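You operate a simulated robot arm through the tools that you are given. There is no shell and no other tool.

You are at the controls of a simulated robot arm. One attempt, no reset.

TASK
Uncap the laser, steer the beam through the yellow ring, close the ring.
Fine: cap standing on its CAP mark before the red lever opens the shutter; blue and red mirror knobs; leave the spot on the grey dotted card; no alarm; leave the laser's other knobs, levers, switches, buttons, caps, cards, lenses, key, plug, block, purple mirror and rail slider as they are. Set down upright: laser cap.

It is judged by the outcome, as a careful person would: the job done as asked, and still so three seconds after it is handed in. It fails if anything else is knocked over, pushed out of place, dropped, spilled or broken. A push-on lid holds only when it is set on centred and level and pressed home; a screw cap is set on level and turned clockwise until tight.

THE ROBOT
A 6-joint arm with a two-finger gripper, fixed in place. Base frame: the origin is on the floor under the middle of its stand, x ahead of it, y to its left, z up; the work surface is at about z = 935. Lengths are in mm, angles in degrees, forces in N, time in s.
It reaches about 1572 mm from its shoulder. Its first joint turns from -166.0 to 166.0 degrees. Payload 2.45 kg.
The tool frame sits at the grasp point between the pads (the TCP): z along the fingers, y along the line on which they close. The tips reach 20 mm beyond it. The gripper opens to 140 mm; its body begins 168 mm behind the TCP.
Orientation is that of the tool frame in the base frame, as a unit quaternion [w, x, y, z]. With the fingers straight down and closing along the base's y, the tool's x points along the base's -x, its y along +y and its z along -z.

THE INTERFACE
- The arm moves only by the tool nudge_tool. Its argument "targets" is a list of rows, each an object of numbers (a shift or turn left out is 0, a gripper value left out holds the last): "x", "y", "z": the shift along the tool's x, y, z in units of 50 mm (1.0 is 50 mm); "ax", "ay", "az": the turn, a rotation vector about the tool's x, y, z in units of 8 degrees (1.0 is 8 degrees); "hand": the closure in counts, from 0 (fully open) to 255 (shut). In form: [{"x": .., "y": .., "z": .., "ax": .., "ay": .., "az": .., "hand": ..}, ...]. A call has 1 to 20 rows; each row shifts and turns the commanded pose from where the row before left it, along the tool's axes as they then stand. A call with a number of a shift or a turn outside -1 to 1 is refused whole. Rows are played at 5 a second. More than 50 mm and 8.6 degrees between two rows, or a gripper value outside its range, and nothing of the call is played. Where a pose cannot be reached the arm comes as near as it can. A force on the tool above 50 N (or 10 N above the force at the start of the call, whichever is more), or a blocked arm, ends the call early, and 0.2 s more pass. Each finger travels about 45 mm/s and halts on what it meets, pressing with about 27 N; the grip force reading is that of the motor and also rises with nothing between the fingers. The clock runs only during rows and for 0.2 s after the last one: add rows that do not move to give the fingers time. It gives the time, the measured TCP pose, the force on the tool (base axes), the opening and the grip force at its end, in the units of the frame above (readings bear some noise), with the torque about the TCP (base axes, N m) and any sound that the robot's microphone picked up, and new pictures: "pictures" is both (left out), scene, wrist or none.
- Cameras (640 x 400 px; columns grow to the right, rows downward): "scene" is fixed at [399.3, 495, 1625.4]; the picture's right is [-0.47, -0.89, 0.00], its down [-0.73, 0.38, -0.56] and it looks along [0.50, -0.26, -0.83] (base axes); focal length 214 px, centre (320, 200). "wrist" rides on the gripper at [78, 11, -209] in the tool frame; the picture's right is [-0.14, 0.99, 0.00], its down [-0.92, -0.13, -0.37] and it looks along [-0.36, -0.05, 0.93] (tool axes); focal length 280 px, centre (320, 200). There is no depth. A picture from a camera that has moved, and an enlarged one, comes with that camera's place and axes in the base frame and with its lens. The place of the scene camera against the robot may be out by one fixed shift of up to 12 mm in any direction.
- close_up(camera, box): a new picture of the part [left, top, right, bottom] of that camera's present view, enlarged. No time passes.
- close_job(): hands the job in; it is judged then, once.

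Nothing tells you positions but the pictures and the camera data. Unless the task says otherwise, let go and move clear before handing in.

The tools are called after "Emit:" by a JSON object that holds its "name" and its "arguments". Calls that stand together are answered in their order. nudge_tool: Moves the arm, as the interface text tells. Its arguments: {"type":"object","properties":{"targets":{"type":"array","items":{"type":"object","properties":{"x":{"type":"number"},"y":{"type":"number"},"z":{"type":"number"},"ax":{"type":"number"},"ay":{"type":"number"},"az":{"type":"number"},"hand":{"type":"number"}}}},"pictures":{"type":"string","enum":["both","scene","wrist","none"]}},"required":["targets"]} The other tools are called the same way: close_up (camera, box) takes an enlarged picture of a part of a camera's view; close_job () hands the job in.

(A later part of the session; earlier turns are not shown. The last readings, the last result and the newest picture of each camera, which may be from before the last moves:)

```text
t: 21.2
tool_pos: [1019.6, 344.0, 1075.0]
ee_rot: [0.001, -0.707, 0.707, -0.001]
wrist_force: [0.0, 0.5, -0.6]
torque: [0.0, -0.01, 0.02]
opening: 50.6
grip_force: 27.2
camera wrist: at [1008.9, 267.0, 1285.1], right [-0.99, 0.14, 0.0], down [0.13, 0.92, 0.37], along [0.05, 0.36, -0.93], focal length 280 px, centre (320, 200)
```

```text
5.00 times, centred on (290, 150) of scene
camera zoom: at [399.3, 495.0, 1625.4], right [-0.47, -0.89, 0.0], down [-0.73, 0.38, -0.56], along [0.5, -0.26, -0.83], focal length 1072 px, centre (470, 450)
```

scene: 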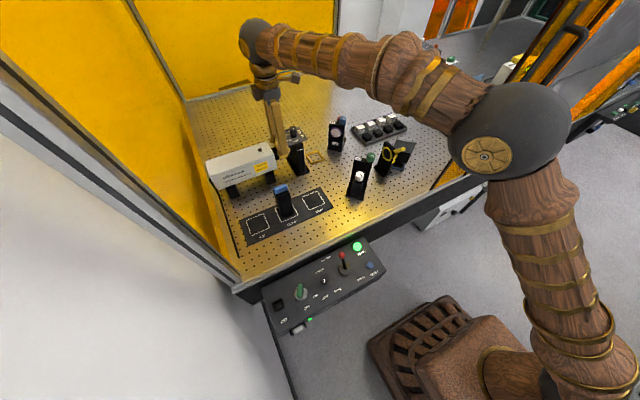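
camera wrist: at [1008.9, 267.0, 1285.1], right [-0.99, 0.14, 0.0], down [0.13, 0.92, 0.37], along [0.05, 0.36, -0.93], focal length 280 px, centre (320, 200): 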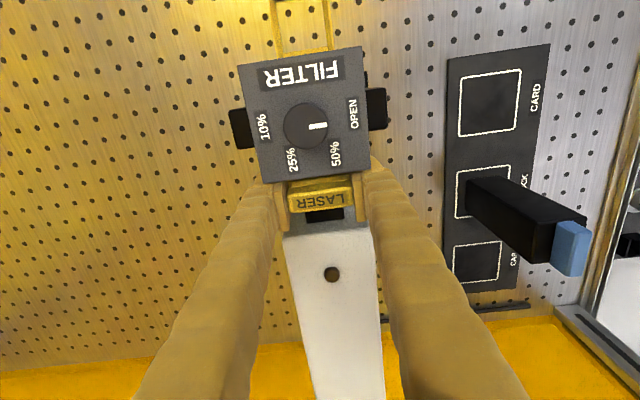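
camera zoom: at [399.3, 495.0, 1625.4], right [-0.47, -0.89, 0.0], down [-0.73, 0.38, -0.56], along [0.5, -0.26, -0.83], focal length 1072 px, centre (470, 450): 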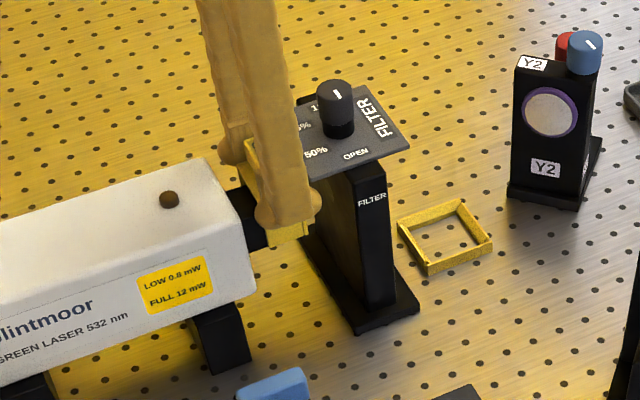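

The cap lifts freely—it's off the nozzle. I'll raise it straight up, then carry it toward the CAP mark near (817, 533).

Emit:
{"name": "nudge_tool", "arguments": {"targets": [{"z": -0.2}, {"z": -0.3}, {"z": -0.4}, {"z": -0.5}, {"z": -0.5}, {"z": -0.5}, {"z": -0.5}, {}]}}

```text
t: 23.0
tool_pos: [1018.7, 343.1, 1223.2]
ee_rot: [0.0, -0.706, 0.708, -0.001]
wrist_force: [0.6, -0.9, -0.6]
torque: [-0.02, -0.02, 0.02]
opening: 50.8
grip_force: 27.3
camera wrist: at [1008.4, 265.4, 1432.1], right [-0.99, 0.14, 0.0], down [0.13, 0.92, 0.37], along [0.05, 0.36, -0.93], focal length 280 px, centre (320, 200)
```

scene: 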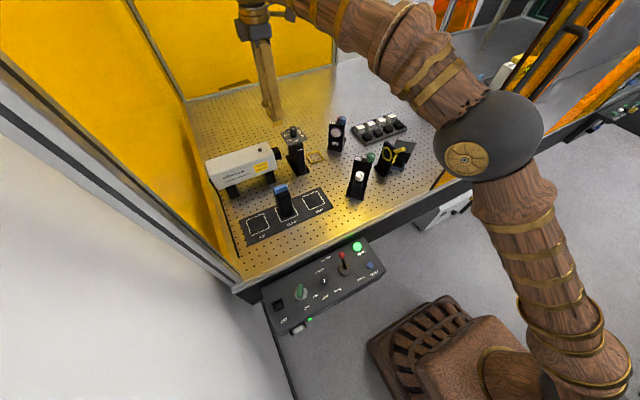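
wrist: 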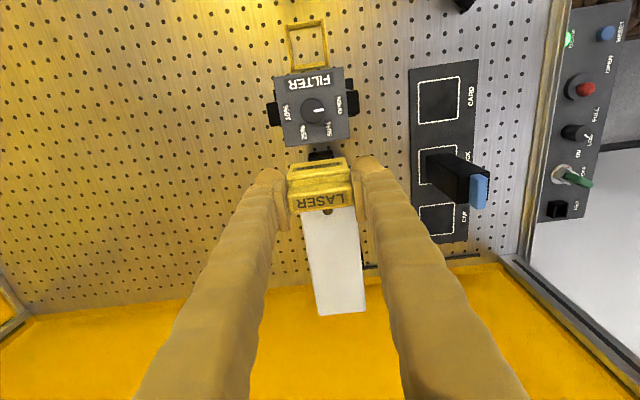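

Emit:
{"name": "nudge_tool", "arguments": {"targets": [{"x": -0.5, "y": 0.55}, {"x": -0.55, "y": 0.575}, {"x": -0.55, "y": 0.575}, {"x": -0.55, "y": 0.575}, {"x": -0.55, "y": 0.575}, {"x": -0.55, "y": 0.575}, {"x": -0.55, "y": 0.575}, {}, {}]}}

Emit:
{"name": "close_up", "arguments": {"camera": "wrist", "box": [220, 100, 420, 240]}}

```text
t: 25.0
tool_pos: [822.6, 533.2, 1223.0]
ee_rot: [-0.001, -0.706, 0.708, -0.002]
wrist_force: [0.5, 0.1, -1.0]
torque: [0.01, -0.01, 0.01]
opening: 51.0
grip_force: 26.9
camera wrist: at [811.5, 455.4, 1431.6], right [-0.99, 0.14, 0.0], down [0.13, 0.92, 0.37], along [0.05, 0.36, -0.93], focal length 280 px, centre (320, 200)
```

scene: 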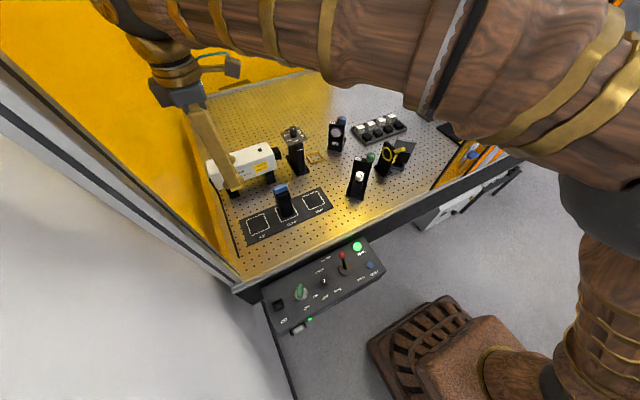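
wrist: 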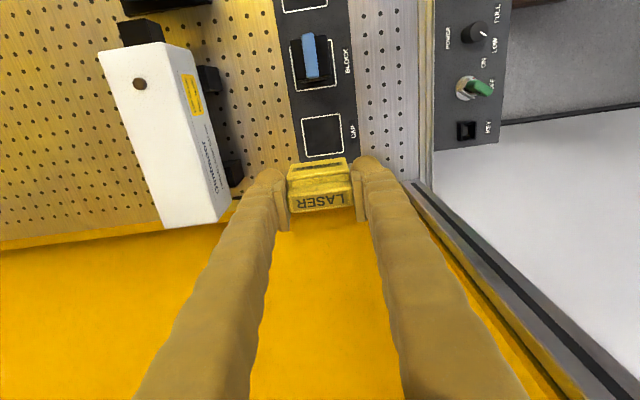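

```text
2.86 times, centred on (320, 170) of wrist
camera zoom: at [811.5, 455.4, 1431.6], right [-0.99, 0.14, 0.0], down [0.13, 0.92, 0.37], along [0.05, 0.36, -0.93], focal length 801 px, centre (320, 286)
```

zoom: 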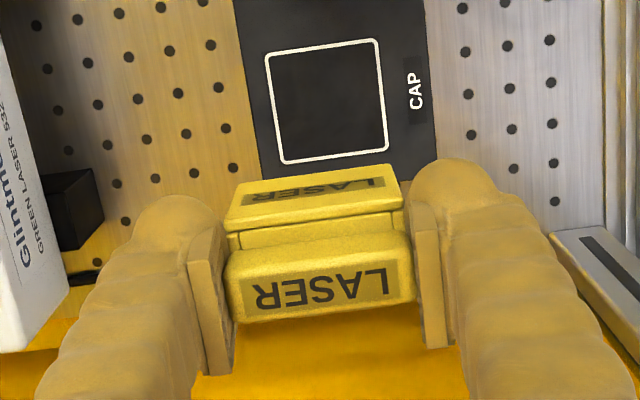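

The CAP square is centred near (817, 531). I'll shift slightly and descend above it.

Emit:
{"name": "nudge_tool", "arguments": {"targets": [{"x": 0.1, "y": 0.11}, {"z": 0.5}, {"z": 0.5}, {"z": 0.5}, {"z": 0.5}, {"z": 0.5}, {"z": 0.4}, {}, {}]}}

Emit:
{"name": "close_up", "arguments": {"camera": "wrist", "box": [220, 80, 420, 240]}}

Emit:
{"name": "close_up", "arguments": {"camera": "scene", "box": [200, 130, 340, 260]}}

```text
t: 27.0
tool_pos: [816.3, 528.9, 1075.5]
ee_rot: [0.0, -0.706, 0.708, -0.001]
wrist_force: [-0.2, 0.6, -0.4]
torque: [0.01, -0.03, -0.01]
opening: 50.7
grip_force: 26.8
camera wrist: at [804.4, 451.3, 1284.8], right [-0.99, 0.14, 0.0], down [0.13, 0.92, 0.37], along [0.05, 0.36, -0.93], focal length 280 px, centre (320, 200)
```

scene: 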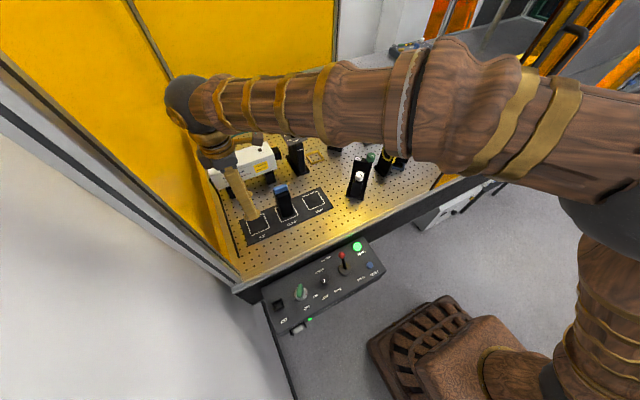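
wrist: 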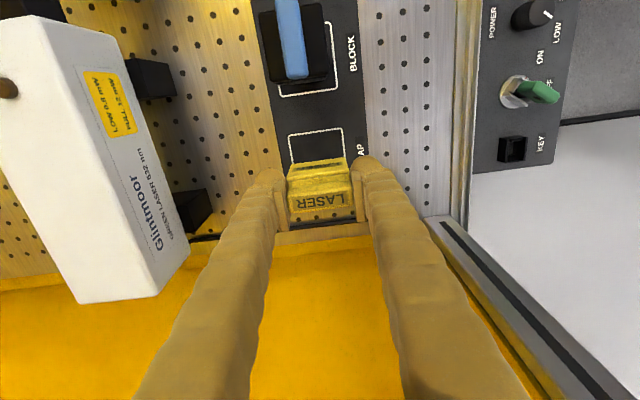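

```text
2.50 times, centred on (320, 160) of wrist
camera zoom: at [804.4, 451.3, 1284.8], right [-0.99, 0.14, 0.0], down [0.13, 0.92, 0.37], along [0.05, 0.36, -0.93], focal length 701 px, centre (320, 300)
```

zoom: 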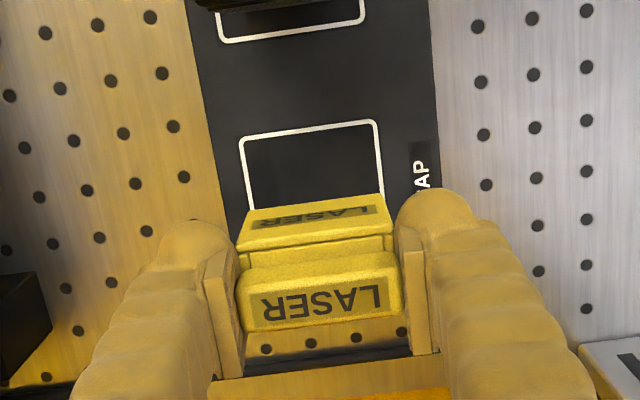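

```text
3.08 times, centred on (270, 195) of scene
camera zoom: at [399.3, 495.0, 1625.4], right [-0.47, -0.89, 0.0], down [-0.73, 0.38, -0.56], along [0.5, -0.26, -0.83], focal length 660 px, centre (474, 215)
```

zoom: 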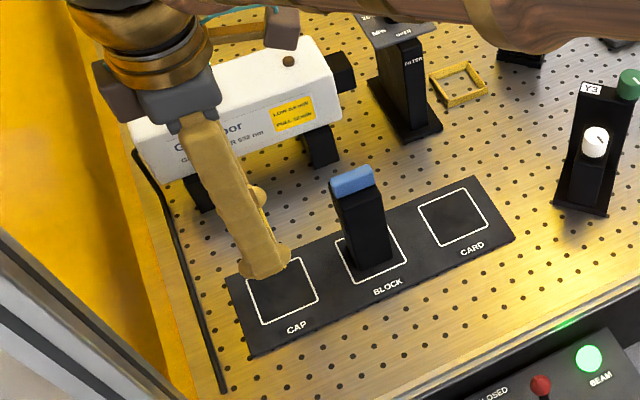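

Emit:
{"name": "nudge_tool", "arguments": {"targets": [{"z": 0.2}, {"z": 0.2}, {"z": 0.2}, {"z": 0.1}, {}], "pictures": "both"}}

Emit:
{"name": "close_up", "arguments": {"camera": "scene", "box": [200, 160, 320, 260]}}

Emit:
{"name": "close_up", "arguments": {"camera": "wrist", "box": [220, 80, 420, 240]}}

```text
t: 28.2
tool_pos: [815.2, 527.9, 1040.8]
ee_rot: [-0.001, -0.707, 0.708, -0.001]
wrist_force: [-0.5, -0.1, -0.3]
torque: [0.01, -0.01, 0.0]
opening: 51.0
grip_force: 26.9
camera wrist: at [803.6, 451.1, 1250.0], right [-0.99, 0.14, 0.0], down [0.13, 0.92, 0.37], along [0.05, 0.36, -0.93], focal length 280 px, centre (320, 200)
```

scene: 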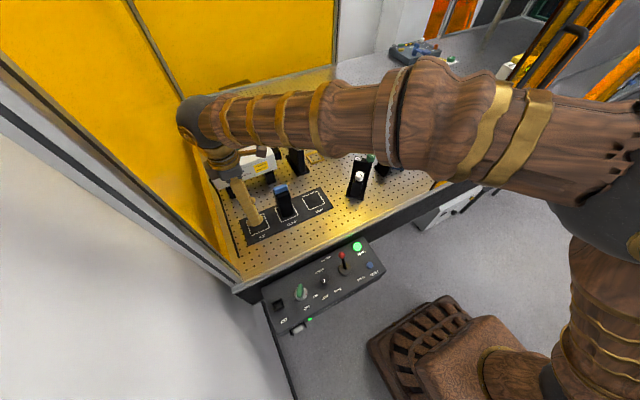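
wrist: 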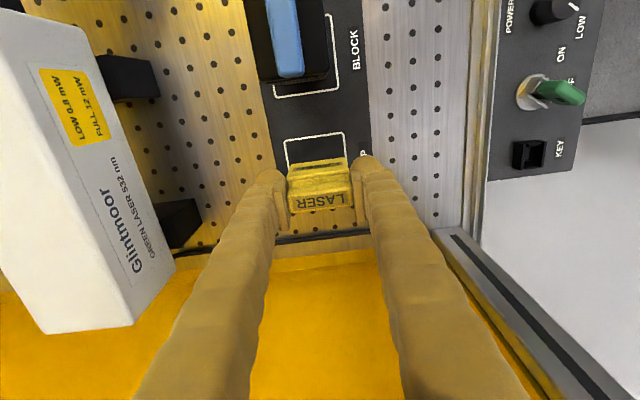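

```text
4.00 times, centred on (260, 210) of scene
camera zoom: at [399.3, 495.0, 1625.4], right [-0.47, -0.89, 0.0], down [-0.73, 0.38, -0.56], along [0.5, -0.26, -0.83], focal length 858 px, centre (560, 160)
```

zoom: 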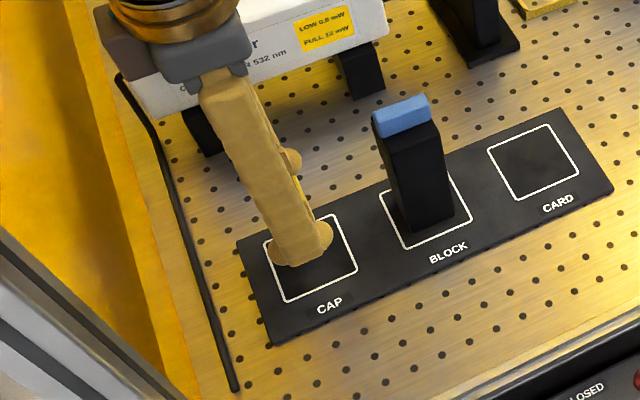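

```text
2.50 times, centred on (320, 160) of wrist
camera zoom: at [803.6, 451.1, 1250.0], right [-0.99, 0.14, 0.0], down [0.13, 0.92, 0.37], along [0.05, 0.36, -0.93], focal length 701 px, centre (320, 300)
```

zoom: 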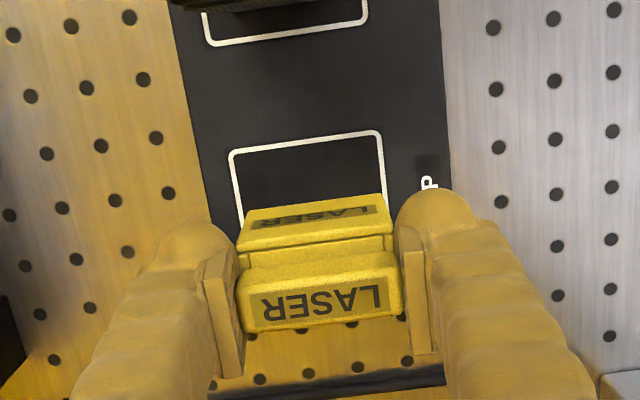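

Emit:
{"name": "nudge_tool", "arguments": {"targets": [{"z": 0.1}, {"z": 0.1}, {}], "pictures": "none"}}

Emit:
{"name": "nudge_tool", "arguments": {"targets": [{"z": 0.06}, {}], "pictures": "none"}}

Emit:
{"name": "nudge_tool", "arguments": {"targets": [{"z": 0.06}, {}], "pictures": "both"}}

Emit:
{"name": "close_up", "arguments": {"camera": "scene", "box": [200, 160, 320, 260]}}

```text
t: 29.0
tool_pos: [815.1, 527.7, 1031.1]
ee_rot: [0.001, -0.707, 0.708, -0.001]
wrist_force: [0.6, -0.3, -0.4]
torque: [-0.01, -0.01, -0.02]
opening: 50.9
grip_force: 27.0
```

```text
t: 29.6
tool_pos: [813.4, 528.4, 1028.0]
ee_rot: [0.0, -0.707, 0.707, -0.001]
wrist_force: [0.4, 0.2, 0.5]
torque: [0.0, 0.02, 0.01]
opening: 50.9
grip_force: 27.2
```

```text
t: 30.2
tool_pos: [814.9, 528.5, 1025.8]
ee_rot: [0.0, -0.707, 0.708, -0.001]
wrist_force: [0.3, 0.1, -0.3]
torque: [0.03, -0.03, 0.01]
opening: 50.7
grip_force: 27.7
camera wrist: at [804.0, 451.4, 1234.5], right [-0.99, 0.14, 0.0], down [0.13, 0.92, 0.37], along [0.05, 0.36, -0.93], focal length 280 px, centre (320, 200)
```

scene: 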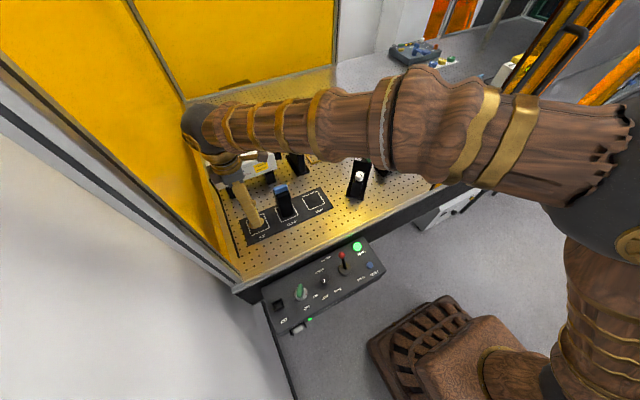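
wrist: 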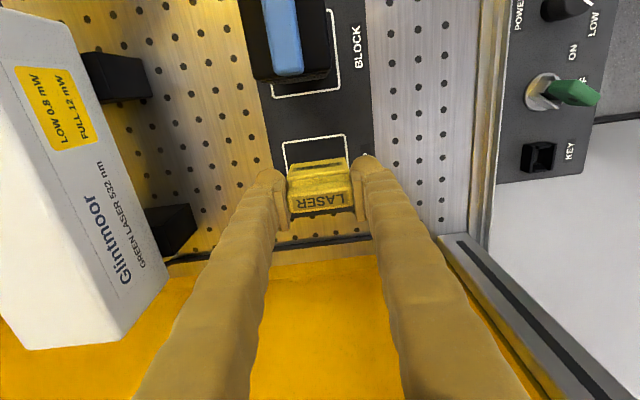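

```text
4.00 times, centred on (260, 210) of scene
camera zoom: at [399.3, 495.0, 1625.4], right [-0.47, -0.89, 0.0], down [-0.73, 0.38, -0.56], along [0.5, -0.26, -0.83], focal length 858 px, centre (560, 160)
```

zoom: 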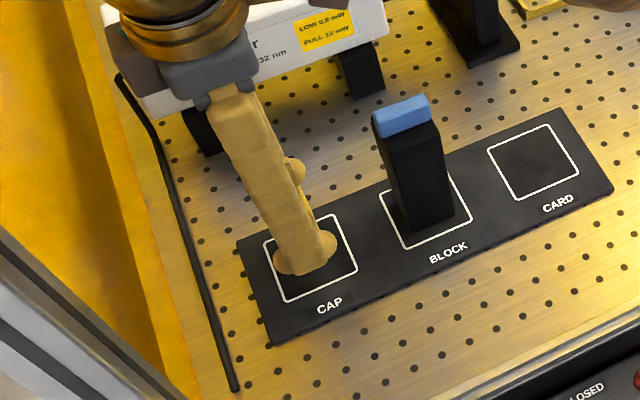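

Emit:
{"name": "nudge_tool", "arguments": {"targets": [{"y": -0.04, "z": 0.06}, {}], "pictures": "none"}}

Emit:
{"name": "nudge_tool", "arguments": {"targets": [{"z": 0.06}, {}], "pictures": "none"}}

Emit:
{"name": "nudge_tool", "arguments": {"targets": [{"z": 0.06}, {}], "pictures": "none"}}

Emit:
{"name": "nudge_tool", "arguments": {"targets": [{"z": 0.05}, {}], "pictures": "both"}}

Emit:
{"name": "close_up", "arguments": {"camera": "scene", "box": [200, 160, 320, 260]}}

```text
t: 30.8
tool_pos: [816.1, 530.2, 1022.8]
ee_rot: [0.0, -0.707, 0.707, -0.002]
wrist_force: [-0.4, 0.6, -0.7]
torque: [0.0, -0.02, 0.0]
opening: 51.0
grip_force: 26.9
```

```text
t: 31.4
tool_pos: [816.3, 529.5, 1018.5]
ee_rot: [0.0, -0.706, 0.708, -0.001]
wrist_force: [0.3, 0.2, -0.7]
torque: [0.03, 0.0, -0.02]
opening: 50.8
grip_force: 27.4
```

```text
t: 32.0
tool_pos: [818.7, 528.9, 1015.6]
ee_rot: [0.0, -0.706, 0.708, -0.001]
wrist_force: [0.5, 0.5, -0.4]
torque: [0.01, 0.0, 0.03]
opening: 51.2
grip_force: 26.8
```

```text
t: 32.6
tool_pos: [816.5, 528.9, 1014.1]
ee_rot: [0.0, -0.707, 0.708, -0.001]
wrist_force: [-0.3, 0.2, 0.7]
torque: [-0.02, 0.06, 0.01]
opening: 50.8
grip_force: 27.8
camera wrist: at [806.0, 451.8, 1222.7], right [-0.99, 0.14, 0.0], down [0.13, 0.92, 0.37], along [0.05, 0.36, -0.93], focal length 280 px, centre (320, 200)
```

scene: 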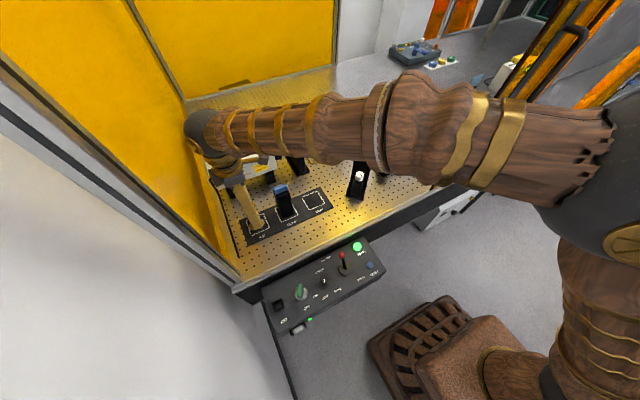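
wrist: 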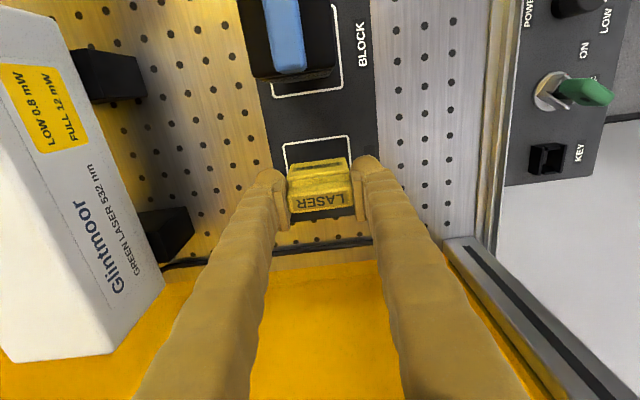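

```text
4.00 times, centred on (260, 210) of scene
camera zoom: at [399.3, 495.0, 1625.4], right [-0.47, -0.89, 0.0], down [-0.73, 0.38, -0.56], along [0.5, -0.26, -0.83], focal length 858 px, centre (560, 160)
```

zoom: 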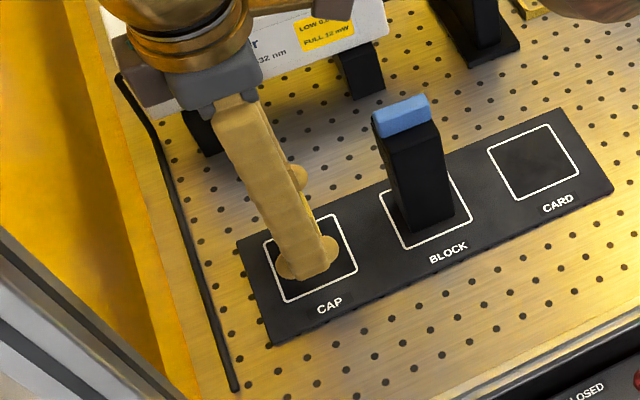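

Emit:
{"name": "nudge_tool", "arguments": {"targets": [{"z": 0.05}, {}], "pictures": "none"}}

Emit:
{"name": "nudge_tool", "arguments": {"targets": [{"z": 0.05}, {}], "pictures": "none"}}

Emit:
{"name": "nudge_tool", "arguments": {"targets": [{"z": 0.05}, {}], "pictures": "none"}}

Emit:
{"name": "nudge_tool", "arguments": {"targets": [{"z": 0.05}, {}], "pictures": "both"}}

Emit:
{"name": "close_up", "arguments": {"camera": "scene", "box": [220, 180, 300, 250]}}

Emit:
{"name": "close_up", "arguments": {"camera": "wrist", "box": [250, 120, 390, 240]}}

```text
t: 33.2
tool_pos: [816.9, 527.3, 1011.1]
ee_rot: [0.0, -0.706, 0.708, -0.002]
wrist_force: [0.5, 0.2, -0.8]
torque: [-0.05, 0.02, -0.04]
opening: 50.9
grip_force: 26.9
```

```text
t: 33.8
tool_pos: [817.3, 528.5, 1008.5]
ee_rot: [0.0, -0.707, 0.708, -0.001]
wrist_force: [0.3, -0.2, 0.3]
torque: [0.0, 0.05, 0.03]
opening: 50.8
grip_force: 26.5
```

```text
t: 34.4
tool_pos: [816.7, 527.8, 1007.5]
ee_rot: [0.001, -0.706, 0.708, -0.001]
wrist_force: [0.3, 1.0, 0.4]
torque: [0.02, 0.0, 0.01]
opening: 51.0
grip_force: 27.2
```

```text
t: 35.0
tool_pos: [817.6, 528.3, 1003.6]
ee_rot: [0.0, -0.706, 0.708, -0.001]
wrist_force: [-0.6, -0.8, 0.1]
torque: [-0.04, -0.01, 0.0]
opening: 51.1
grip_force: 27.2
camera wrist: at [805.6, 451.4, 1213.1], right [-0.99, 0.14, 0.0], down [0.13, 0.92, 0.37], along [0.05, 0.36, -0.93], focal length 280 px, centre (320, 200)
```

scene: 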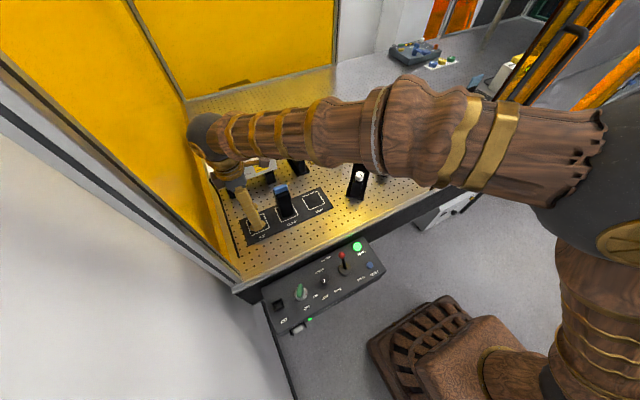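
wrist: 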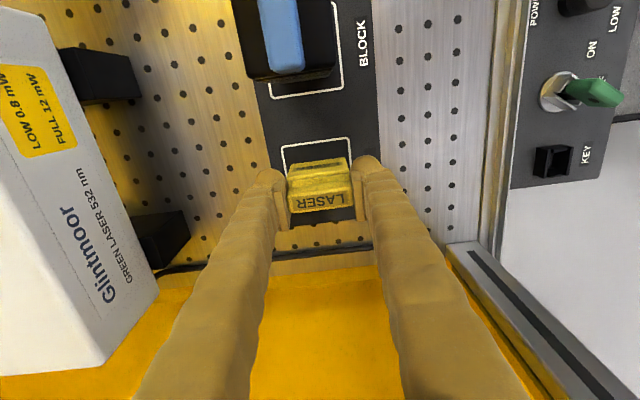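

```text
5.71 times, centred on (260, 215) of scene
camera zoom: at [399.3, 495.0, 1625.4], right [-0.47, -0.89, 0.0], down [-0.73, 0.38, -0.56], along [0.5, -0.26, -0.83], focal length 1226 px, centre (663, 114)
```

zoom: 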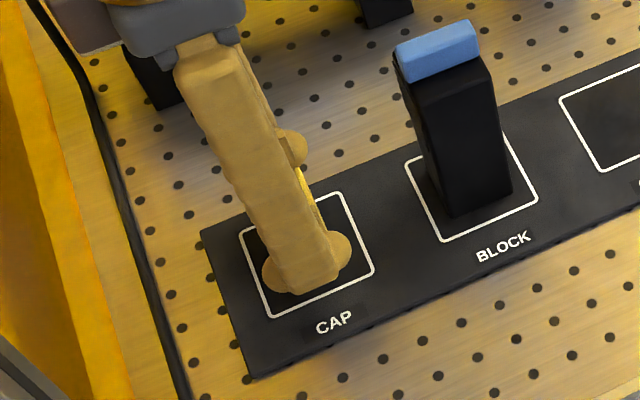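

```text
3.33 times, centred on (320, 180) of wrist
camera zoom: at [805.6, 451.4, 1213.1], right [-0.99, 0.14, 0.0], down [0.13, 0.92, 0.37], along [0.05, 0.36, -0.93], focal length 935 px, centre (320, 267)
```

zoom: 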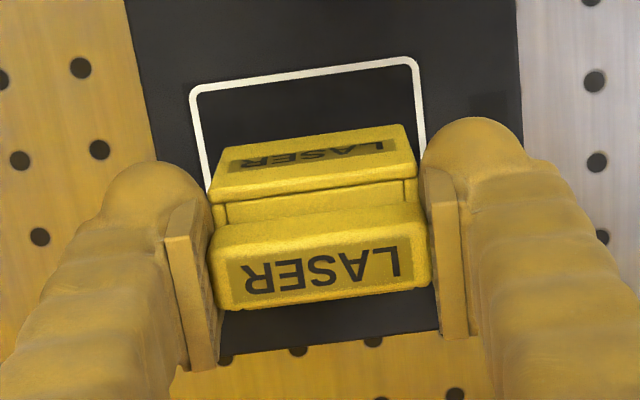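

Emit:
{"name": "nudge_tool", "arguments": {"targets": [{"z": 0.04}, {}], "pictures": "none"}}

Emit:
{"name": "nudge_tool", "arguments": {"targets": [{"z": 0.03}, {}], "pictures": "none"}}

```text
t: 35.6
tool_pos: [817.7, 529.3, 1002.2]
ee_rot: [0.0, -0.706, 0.708, -0.001]
wrist_force: [0.3, -0.1, 0.6]
torque: [0.01, -0.02, -0.06]
opening: 51.0
grip_force: 27.3
```

```text
t: 36.2
tool_pos: [818.1, 528.4, 1000.0]
ee_rot: [0.0, -0.706, 0.708, -0.002]
wrist_force: [-0.1, -0.5, -0.7]
torque: [-0.07, 0.01, -0.01]
opening: 50.8
grip_force: 27.6
```

Emit:
{"name": "nudge_tool", "arguments": {"targets": [{"z": 0.03}, {}], "pictures": "none"}}

Emit:
{"name": "nudge_tool", "arguments": {"targets": [{"z": 0.03}, {}], "pictures": "none"}}

Emit:
{"name": "nudge_tool", "arguments": {"targets": [{"z": 0.03}, {}], "pictures": "both"}}

Emit:
{"name": "close_up", "arguments": {"camera": "wrist", "box": [250, 120, 390, 240]}}

```text
t: 36.8
tool_pos: [816.8, 529.4, 998.0]
ee_rot: [0.0, -0.706, 0.708, -0.002]
wrist_force: [0.4, -1.1, 0.3]
torque: [-0.02, 0.06, 0.01]
opening: 50.9
grip_force: 27.2
```

```text
t: 37.4
tool_pos: [817.6, 528.8, 996.5]
ee_rot: [-0.001, -0.706, 0.708, -0.001]
wrist_force: [0.5, -0.6, -0.4]
torque: [0.02, 0.02, -0.02]
opening: 50.7
grip_force: 27.1
```

```text
t: 38.0
tool_pos: [816.1, 528.2, 995.7]
ee_rot: [0.001, -0.706, 0.708, -0.001]
wrist_force: [0.1, -0.3, -0.4]
torque: [-0.03, -0.02, -0.01]
opening: 51.0
grip_force: 26.7
camera wrist: at [805.1, 451.8, 1204.5], right [-0.99, 0.14, 0.0], down [0.13, 0.92, 0.37], along [0.05, 0.36, -0.93], focal length 280 px, centre (320, 200)
```

scene: 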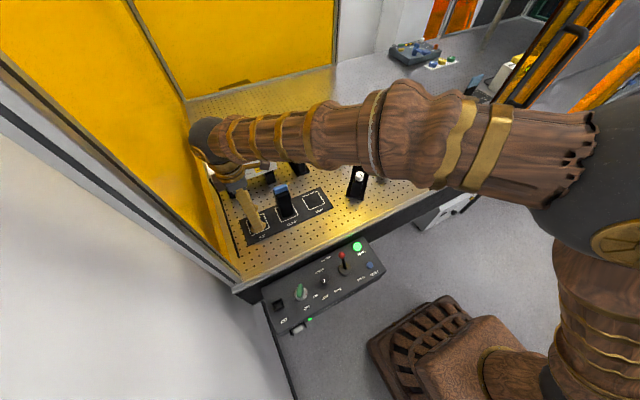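
wrist: 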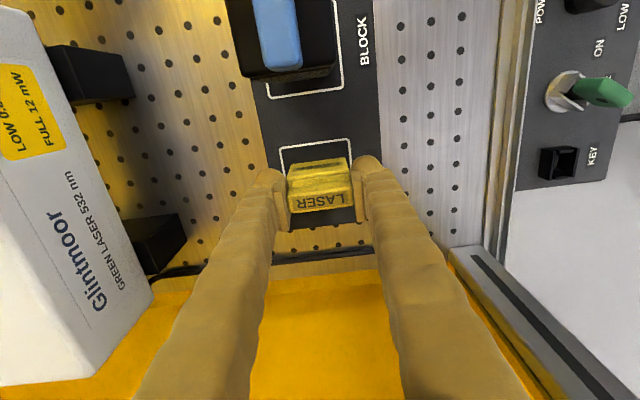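

```text
3.33 times, centred on (320, 180) of wrist
camera zoom: at [805.1, 451.8, 1204.5], right [-0.99, 0.14, 0.0], down [0.13, 0.92, 0.37], along [0.05, 0.36, -0.93], focal length 935 px, centre (320, 267)
```

zoom: 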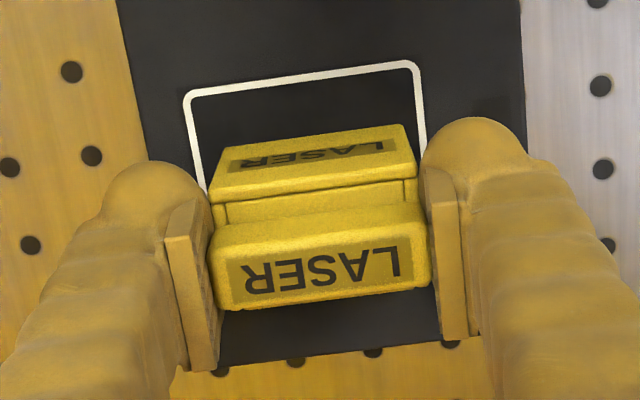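

Emit:
{"name": "nudge_tool", "arguments": {"targets": [{"z": 0.05}, {}], "pictures": "none"}}

Emit:
{"name": "nudge_tool", "arguments": {"targets": [{"z": 0.05}, {}], "pictures": "none"}}

Emit:
{"name": "nudge_tool", "arguments": {"targets": [{"z": 0.05}, {}], "pictures": "wrist"}}

Emit:
{"name": "close_up", "arguments": {"camera": "scene", "box": [220, 180, 300, 250]}}

```text
t: 38.6
tool_pos: [815.1, 528.5, 994.6]
ee_rot: [0.001, -0.706, 0.708, 0.0]
wrist_force: [-0.9, 1.5, 7.3]
torque: [-0.08, 0.14, 0.03]
opening: 50.8
grip_force: 27.2
```

```text
t: 39.2
tool_pos: [817.0, 528.6, 991.5]
ee_rot: [0.001, -0.707, 0.708, -0.001]
wrist_force: [-3.7, 2.3, 28.5]
torque: [0.01, 0.06, 0.0]
opening: 50.9
grip_force: 27.0
```

```text
t: 39.8
tool_pos: [817.2, 529.8, 989.5]
ee_rot: [-0.001, 0.707, -0.707, 0.0]
wrist_force: [-5.6, -2.6, 29.8]
torque: [-0.12, 0.09, -0.03]
opening: 51.1
grip_force: 27.0
camera wrist: at [805.5, 452.0, 1198.3], right [-0.99, 0.14, 0.0], down [0.13, 0.92, 0.37], along [0.05, 0.36, -0.93], focal length 280 px, centre (320, 200)
```

wrist: 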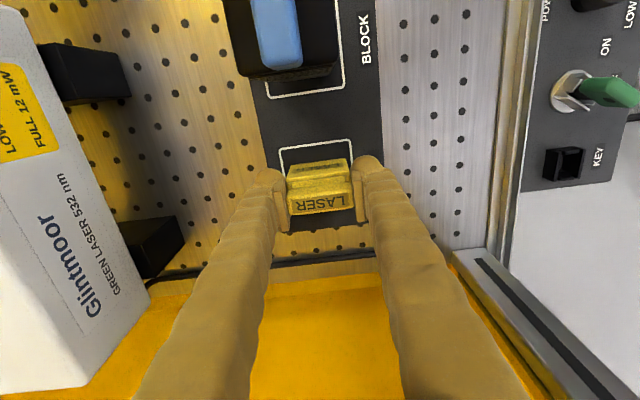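

```text
5.71 times, centred on (260, 215) of scene
camera zoom: at [399.3, 495.0, 1625.4], right [-0.47, -0.89, 0.0], down [-0.73, 0.38, -0.56], along [0.5, -0.26, -0.83], focal length 1226 px, centre (663, 114)
```

zoom: 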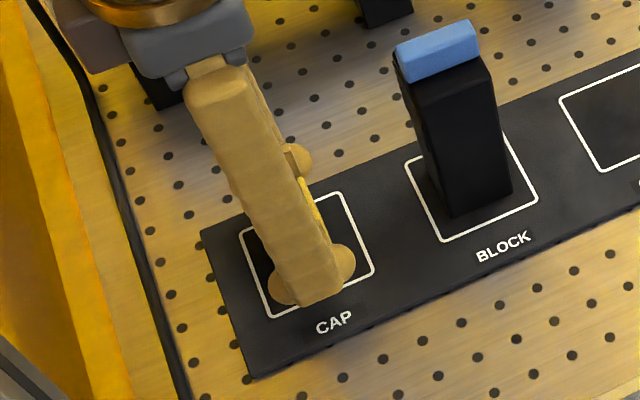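

The cap touched down (about 30 N down force now). I'll ease off 1.5 mm and then open the fingers.

Emit:
{"name": "nudge_tool", "arguments": {"targets": [{"z": -0.03}, {}], "pictures": "none"}}

```text
t: 40.4
tool_pos: [817.3, 529.5, 988.5]
ee_rot: [-0.001, -0.707, 0.707, -0.001]
wrist_force: [-0.1, 2.2, 12.1]
torque: [0.15, -0.11, 0.01]
opening: 50.9
grip_force: 26.6
```

Emit:
{"name": "nudge_tool", "arguments": {"targets": [{"z": -0.01, "hand": 150}, {"hand": 140}, {"hand": 130}, {"hand": 115}, {}, {}]}}

Emit:
{"name": "close_up", "arguments": {"camera": "wrist", "box": [250, 120, 390, 240]}}

Emit:
{"name": "close_up", "arguments": {"camera": "scene", "box": [220, 180, 300, 250]}}

```text
t: 41.8
tool_pos: [816.5, 530.0, 991.0]
ee_rot: [0.0, -0.706, 0.708, -0.001]
wrist_force: [-0.3, -0.2, -0.7]
torque: [-0.03, 0.01, 0.01]
opening: 76.9
grip_force: 0.1
camera wrist: at [805.9, 452.2, 1199.5], right [-0.99, 0.14, 0.0], down [0.13, 0.92, 0.37], along [0.05, 0.36, -0.93], focal length 280 px, centre (320, 200)
```

scene: 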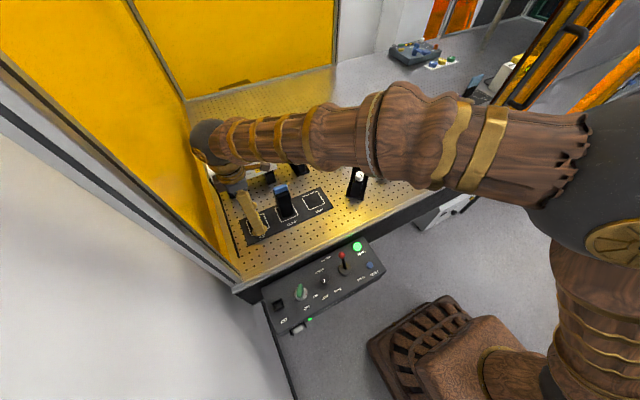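
wrist: 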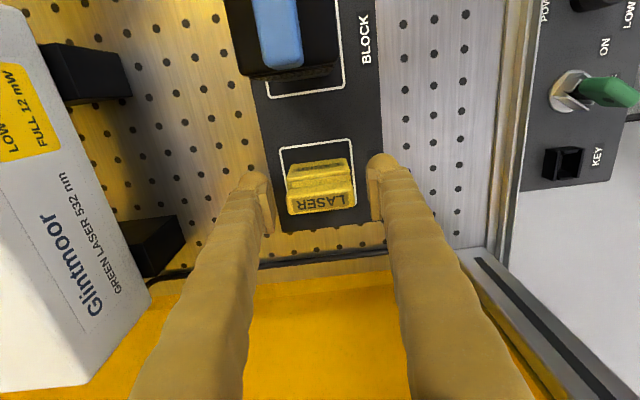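

```text
3.33 times, centred on (320, 180) of wrist
camera zoom: at [805.9, 452.2, 1199.5], right [-0.99, 0.14, 0.0], down [0.13, 0.92, 0.37], along [0.05, 0.36, -0.93], focal length 935 px, centre (320, 267)
```

zoom: 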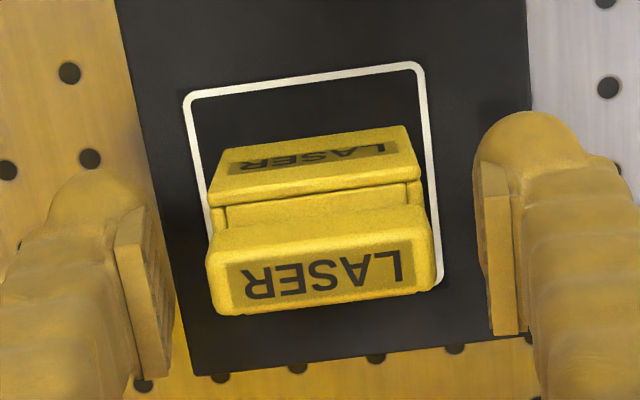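

```text
5.71 times, centred on (260, 215) of scene
camera zoom: at [399.3, 495.0, 1625.4], right [-0.47, -0.89, 0.0], down [-0.73, 0.38, -0.56], along [0.5, -0.26, -0.83], focal length 1226 px, centre (663, 114)
```

zoom: 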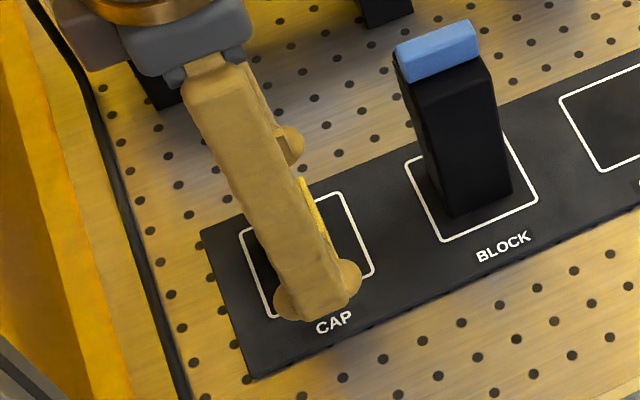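

The cap stands free on its mark. I'll retreat straight up and check it.

Emit:
{"name": "nudge_tool", "arguments": {"targets": [{"z": -0.1}, {"z": -0.2}, {"z": -0.4}, {"z": -0.6}, {"z": -0.8}, {"z": -0.8}, {"z": -0.8}, {"z": -0.8}, {}]}}

Emit:
{"name": "close_up", "arguments": {"camera": "wrist", "box": [250, 100, 390, 220]}}

Emit:
{"name": "close_up", "arguments": {"camera": "scene", "box": [220, 160, 340, 250]}}

```text
t: 43.8
tool_pos: [816.3, 526.9, 1215.3]
ee_rot: [0.001, -0.706, 0.708, -0.001]
wrist_force: [0.6, 0.2, 0.5]
torque: [-0.02, -0.01, 0.05]
opening: 77.0
grip_force: 0.0
camera wrist: at [804.7, 450.7, 1424.4], right [-0.99, 0.14, 0.0], down [0.13, 0.92, 0.37], along [0.05, 0.36, -0.93], focal length 280 px, centre (320, 200)
```

scene: 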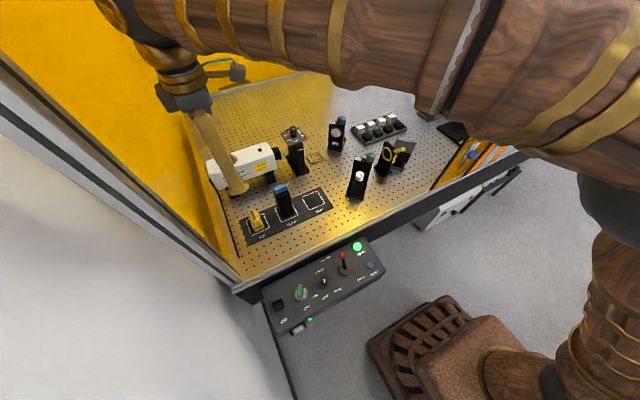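
wrist: 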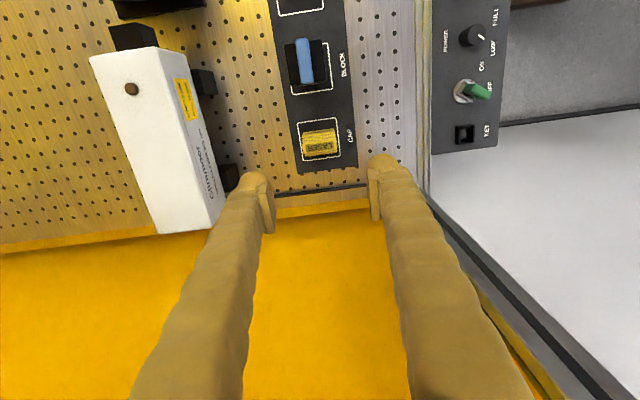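

```text
3.33 times, centred on (320, 160) of wrist
camera zoom: at [804.7, 450.7, 1424.4], right [-0.99, 0.14, 0.0], down [0.13, 0.92, 0.37], along [0.05, 0.36, -0.93], focal length 935 px, centre (320, 333)
```

zoom: 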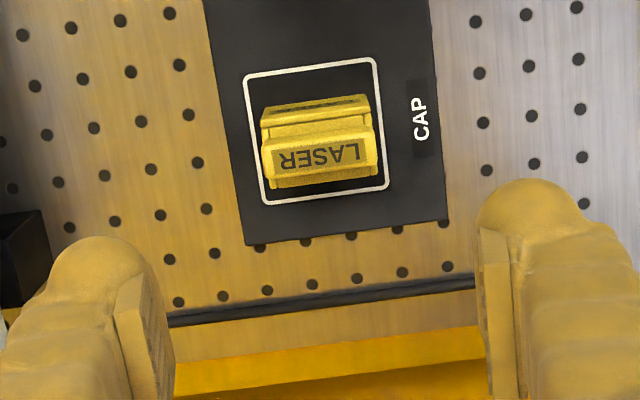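

```text
4.44 times, centred on (280, 205) of scene
camera zoom: at [399.3, 495.0, 1625.4], right [-0.47, -0.89, 0.0], down [-0.73, 0.38, -0.56], along [0.5, -0.26, -0.83], focal length 953 px, centre (498, 178)
```

zoom: 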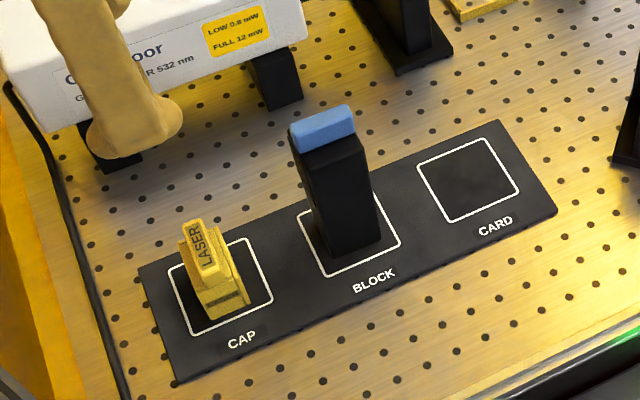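

The cap is upright inside its CAP square. Next is the red lever (currently leaning to CLOSED) near (582, 322, 943); I'll turn the hand back, close the fingers, and move to look at the control box.

Emit:
{"name": "nudge_tool", "arguments": {"targets": [{"z": -0.1, "az": 1.0, "hand": 255}, {"z": -0.1, "az": 1.0}, {"az": 1.0}, {"az": 1.0}, {"az": 1.0}, {"az": 1.0}, {"az": 1.0}, {"az": 1.0}, {"az": 1.0}, {"az": 1.0}, {"az": 1.0}, {"az": 0.25}, {"x": 0.3, "y": -0.6}, {"x": 0.4, "y": -0.7}, {"x": 0.4, "y": -0.7}, {"x": 0.4, "y": -0.7}, {"x": 0.4, "y": -0.7}, {"x": 0.4, "y": -0.6}, {"x": 0.4}, {}]}}

```text
t: 48.0
tool_pos: [682.0, 328.2, 1225.1]
ee_rot: [0.001, 0.001, 1.0, -0.001]
wrist_force: [0.1, -0.5, 0.7]
torque: [-0.02, -0.03, 0.0]
opening: 0.1
grip_force: 27.1
camera wrist: at [603.7, 340.1, 1433.9], right [0.14, 0.99, 0.0], down [0.92, -0.13, 0.37], along [0.37, -0.05, -0.93], focal length 280 px, centre (320, 200)
```

scene: 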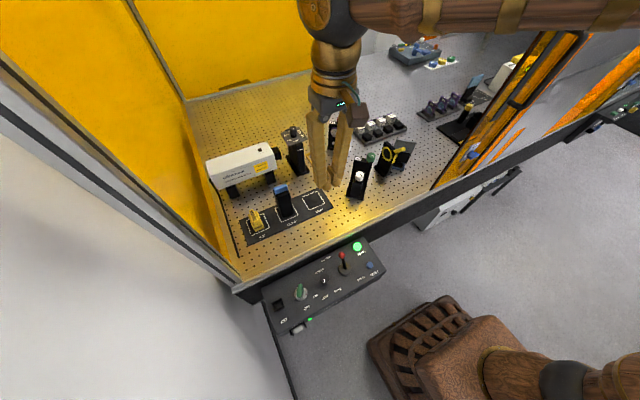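
wrist: 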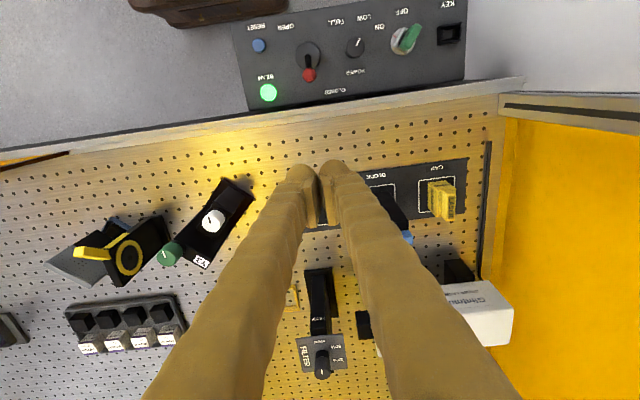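

Emit:
{"name": "close_up", "arguments": {"camera": "wrist", "box": [230, 0, 470, 110]}}

Emit:
{"name": "close_up", "arguments": {"camera": "wrist", "box": [260, 140, 380, 240]}}

Emit:
{"name": "close_up", "arguments": {"camera": "scene", "box": [260, 220, 400, 340]}}

```text
2.67 times, centred on (350, 55) of wrist
camera zoom: at [603.7, 340.1, 1433.9], right [0.14, 0.99, 0.0], down [0.92, -0.13, 0.37], along [0.37, -0.05, -0.93], focal length 748 px, centre (240, 587)
```

zoom: 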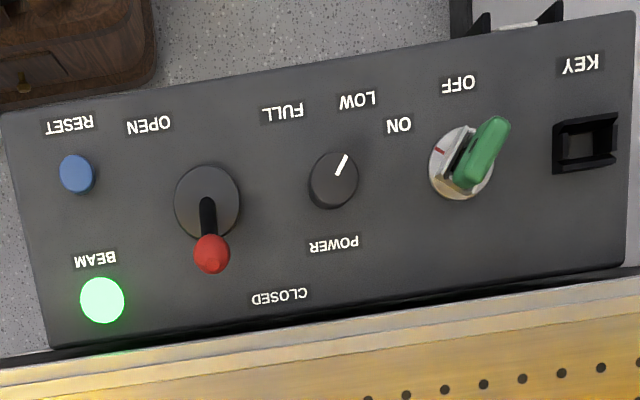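

```text
4.00 times, centred on (320, 190) of wrist
camera zoom: at [603.7, 340.1, 1433.9], right [0.14, 0.99, 0.0], down [0.92, -0.13, 0.37], along [0.37, -0.05, -0.93], focal length 1122 px, centre (320, 240)
```

zoom: 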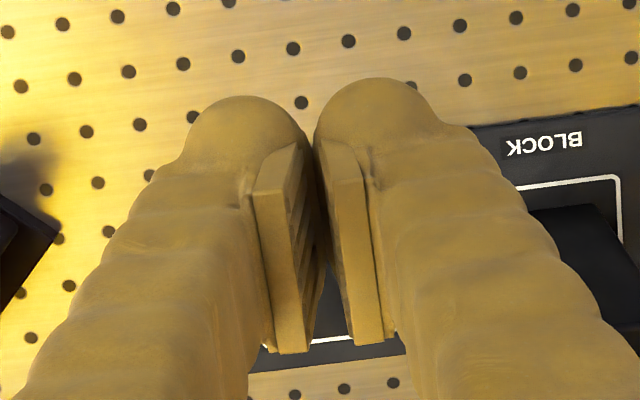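

```text
3.33 times, centred on (330, 280) of scene
camera zoom: at [399.3, 495.0, 1625.4], right [-0.47, -0.89, 0.0], down [-0.73, 0.38, -0.56], along [0.5, -0.26, -0.83], focal length 715 px, centre (287, -67)
```

zoom: 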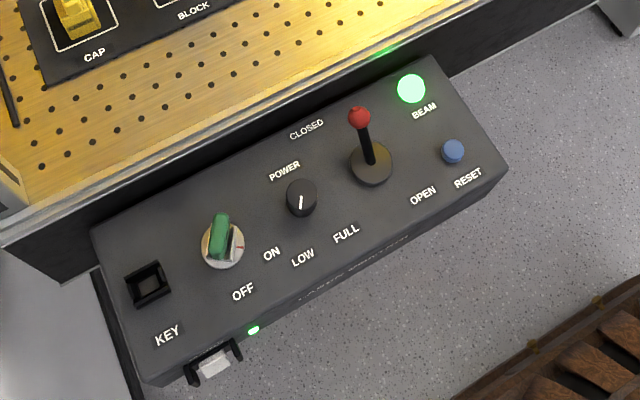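

The lever's ball is at about (581, 326, 941), pivot near (548, 326, 889). I'll straddle it with the fingers from ±y, grip it, and swing it toward the robot side. First I move above it.

Emit:
{"name": "nudge_tool", "arguments": {"targets": [{"x": 0.5, "z": 0.3, "hand": 140}, {"x": 0.5, "z": 0.5}, {"x": 0.5, "z": 0.5}, {"x": 0.5, "y": -0.05, "z": 0.5}, {"z": 0.5}, {}, {}]}}

Emit:
{"name": "close_up", "arguments": {"camera": "wrist", "box": [200, 80, 440, 260]}}

Emit:
{"name": "close_up", "arguments": {"camera": "scene", "box": [260, 180, 420, 320]}}

```text
t: 49.6
tool_pos: [581.8, 327.8, 1110.4]
ee_rot: [0.001, 0.001, 1.0, -0.001]
wrist_force: [0.4, -0.3, 1.0]
torque: [0.02, 0.0, 0.0]
opening: 63.0
grip_force: 0.0
camera wrist: at [503.2, 338.7, 1320.1], right [0.14, 0.99, 0.0], down [0.92, -0.13, 0.37], along [0.37, -0.05, -0.93], focal length 280 px, centre (320, 200)
```

scene: 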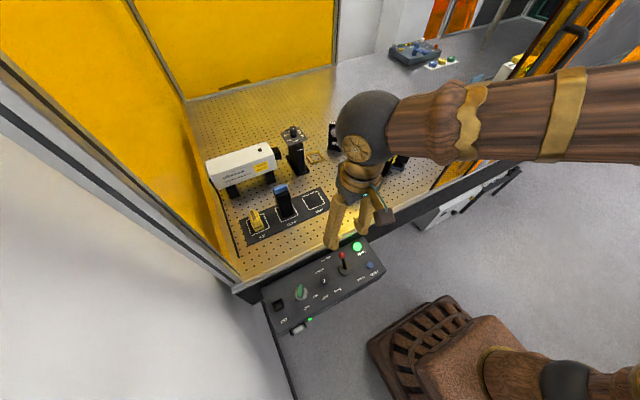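
wrist: 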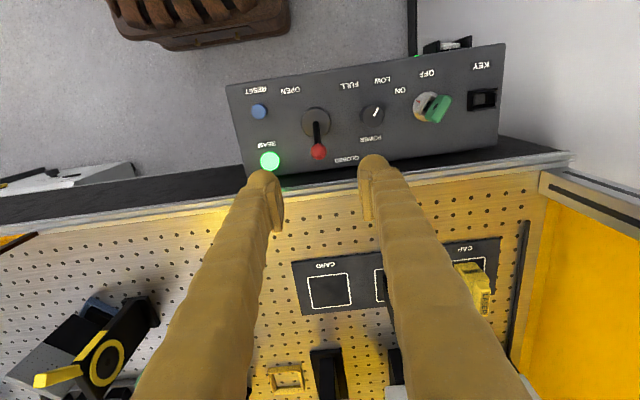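

```text
2.22 times, centred on (320, 170) of wrist
camera zoom: at [503.2, 338.7, 1320.1], right [0.14, 0.99, 0.0], down [0.92, -0.13, 0.37], along [0.37, -0.05, -0.93], focal length 623 px, centre (320, 267)
```

zoom: 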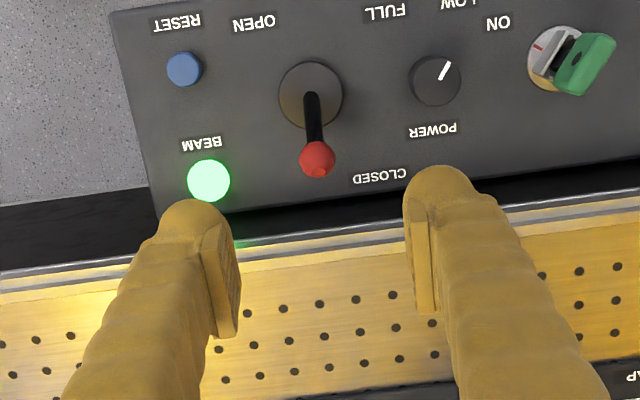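

```text
2.86 times, centred on (340, 250) of scene
camera zoom: at [399.3, 495.0, 1625.4], right [-0.47, -0.89, 0.0], down [-0.73, 0.38, -0.56], along [0.5, -0.26, -0.83], focal length 613 px, centre (263, 57)
```

zoom: 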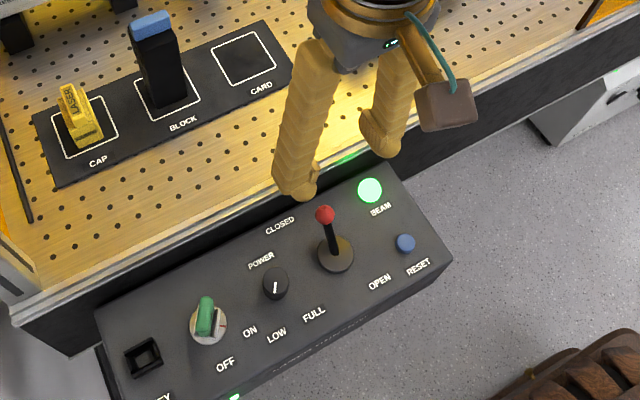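

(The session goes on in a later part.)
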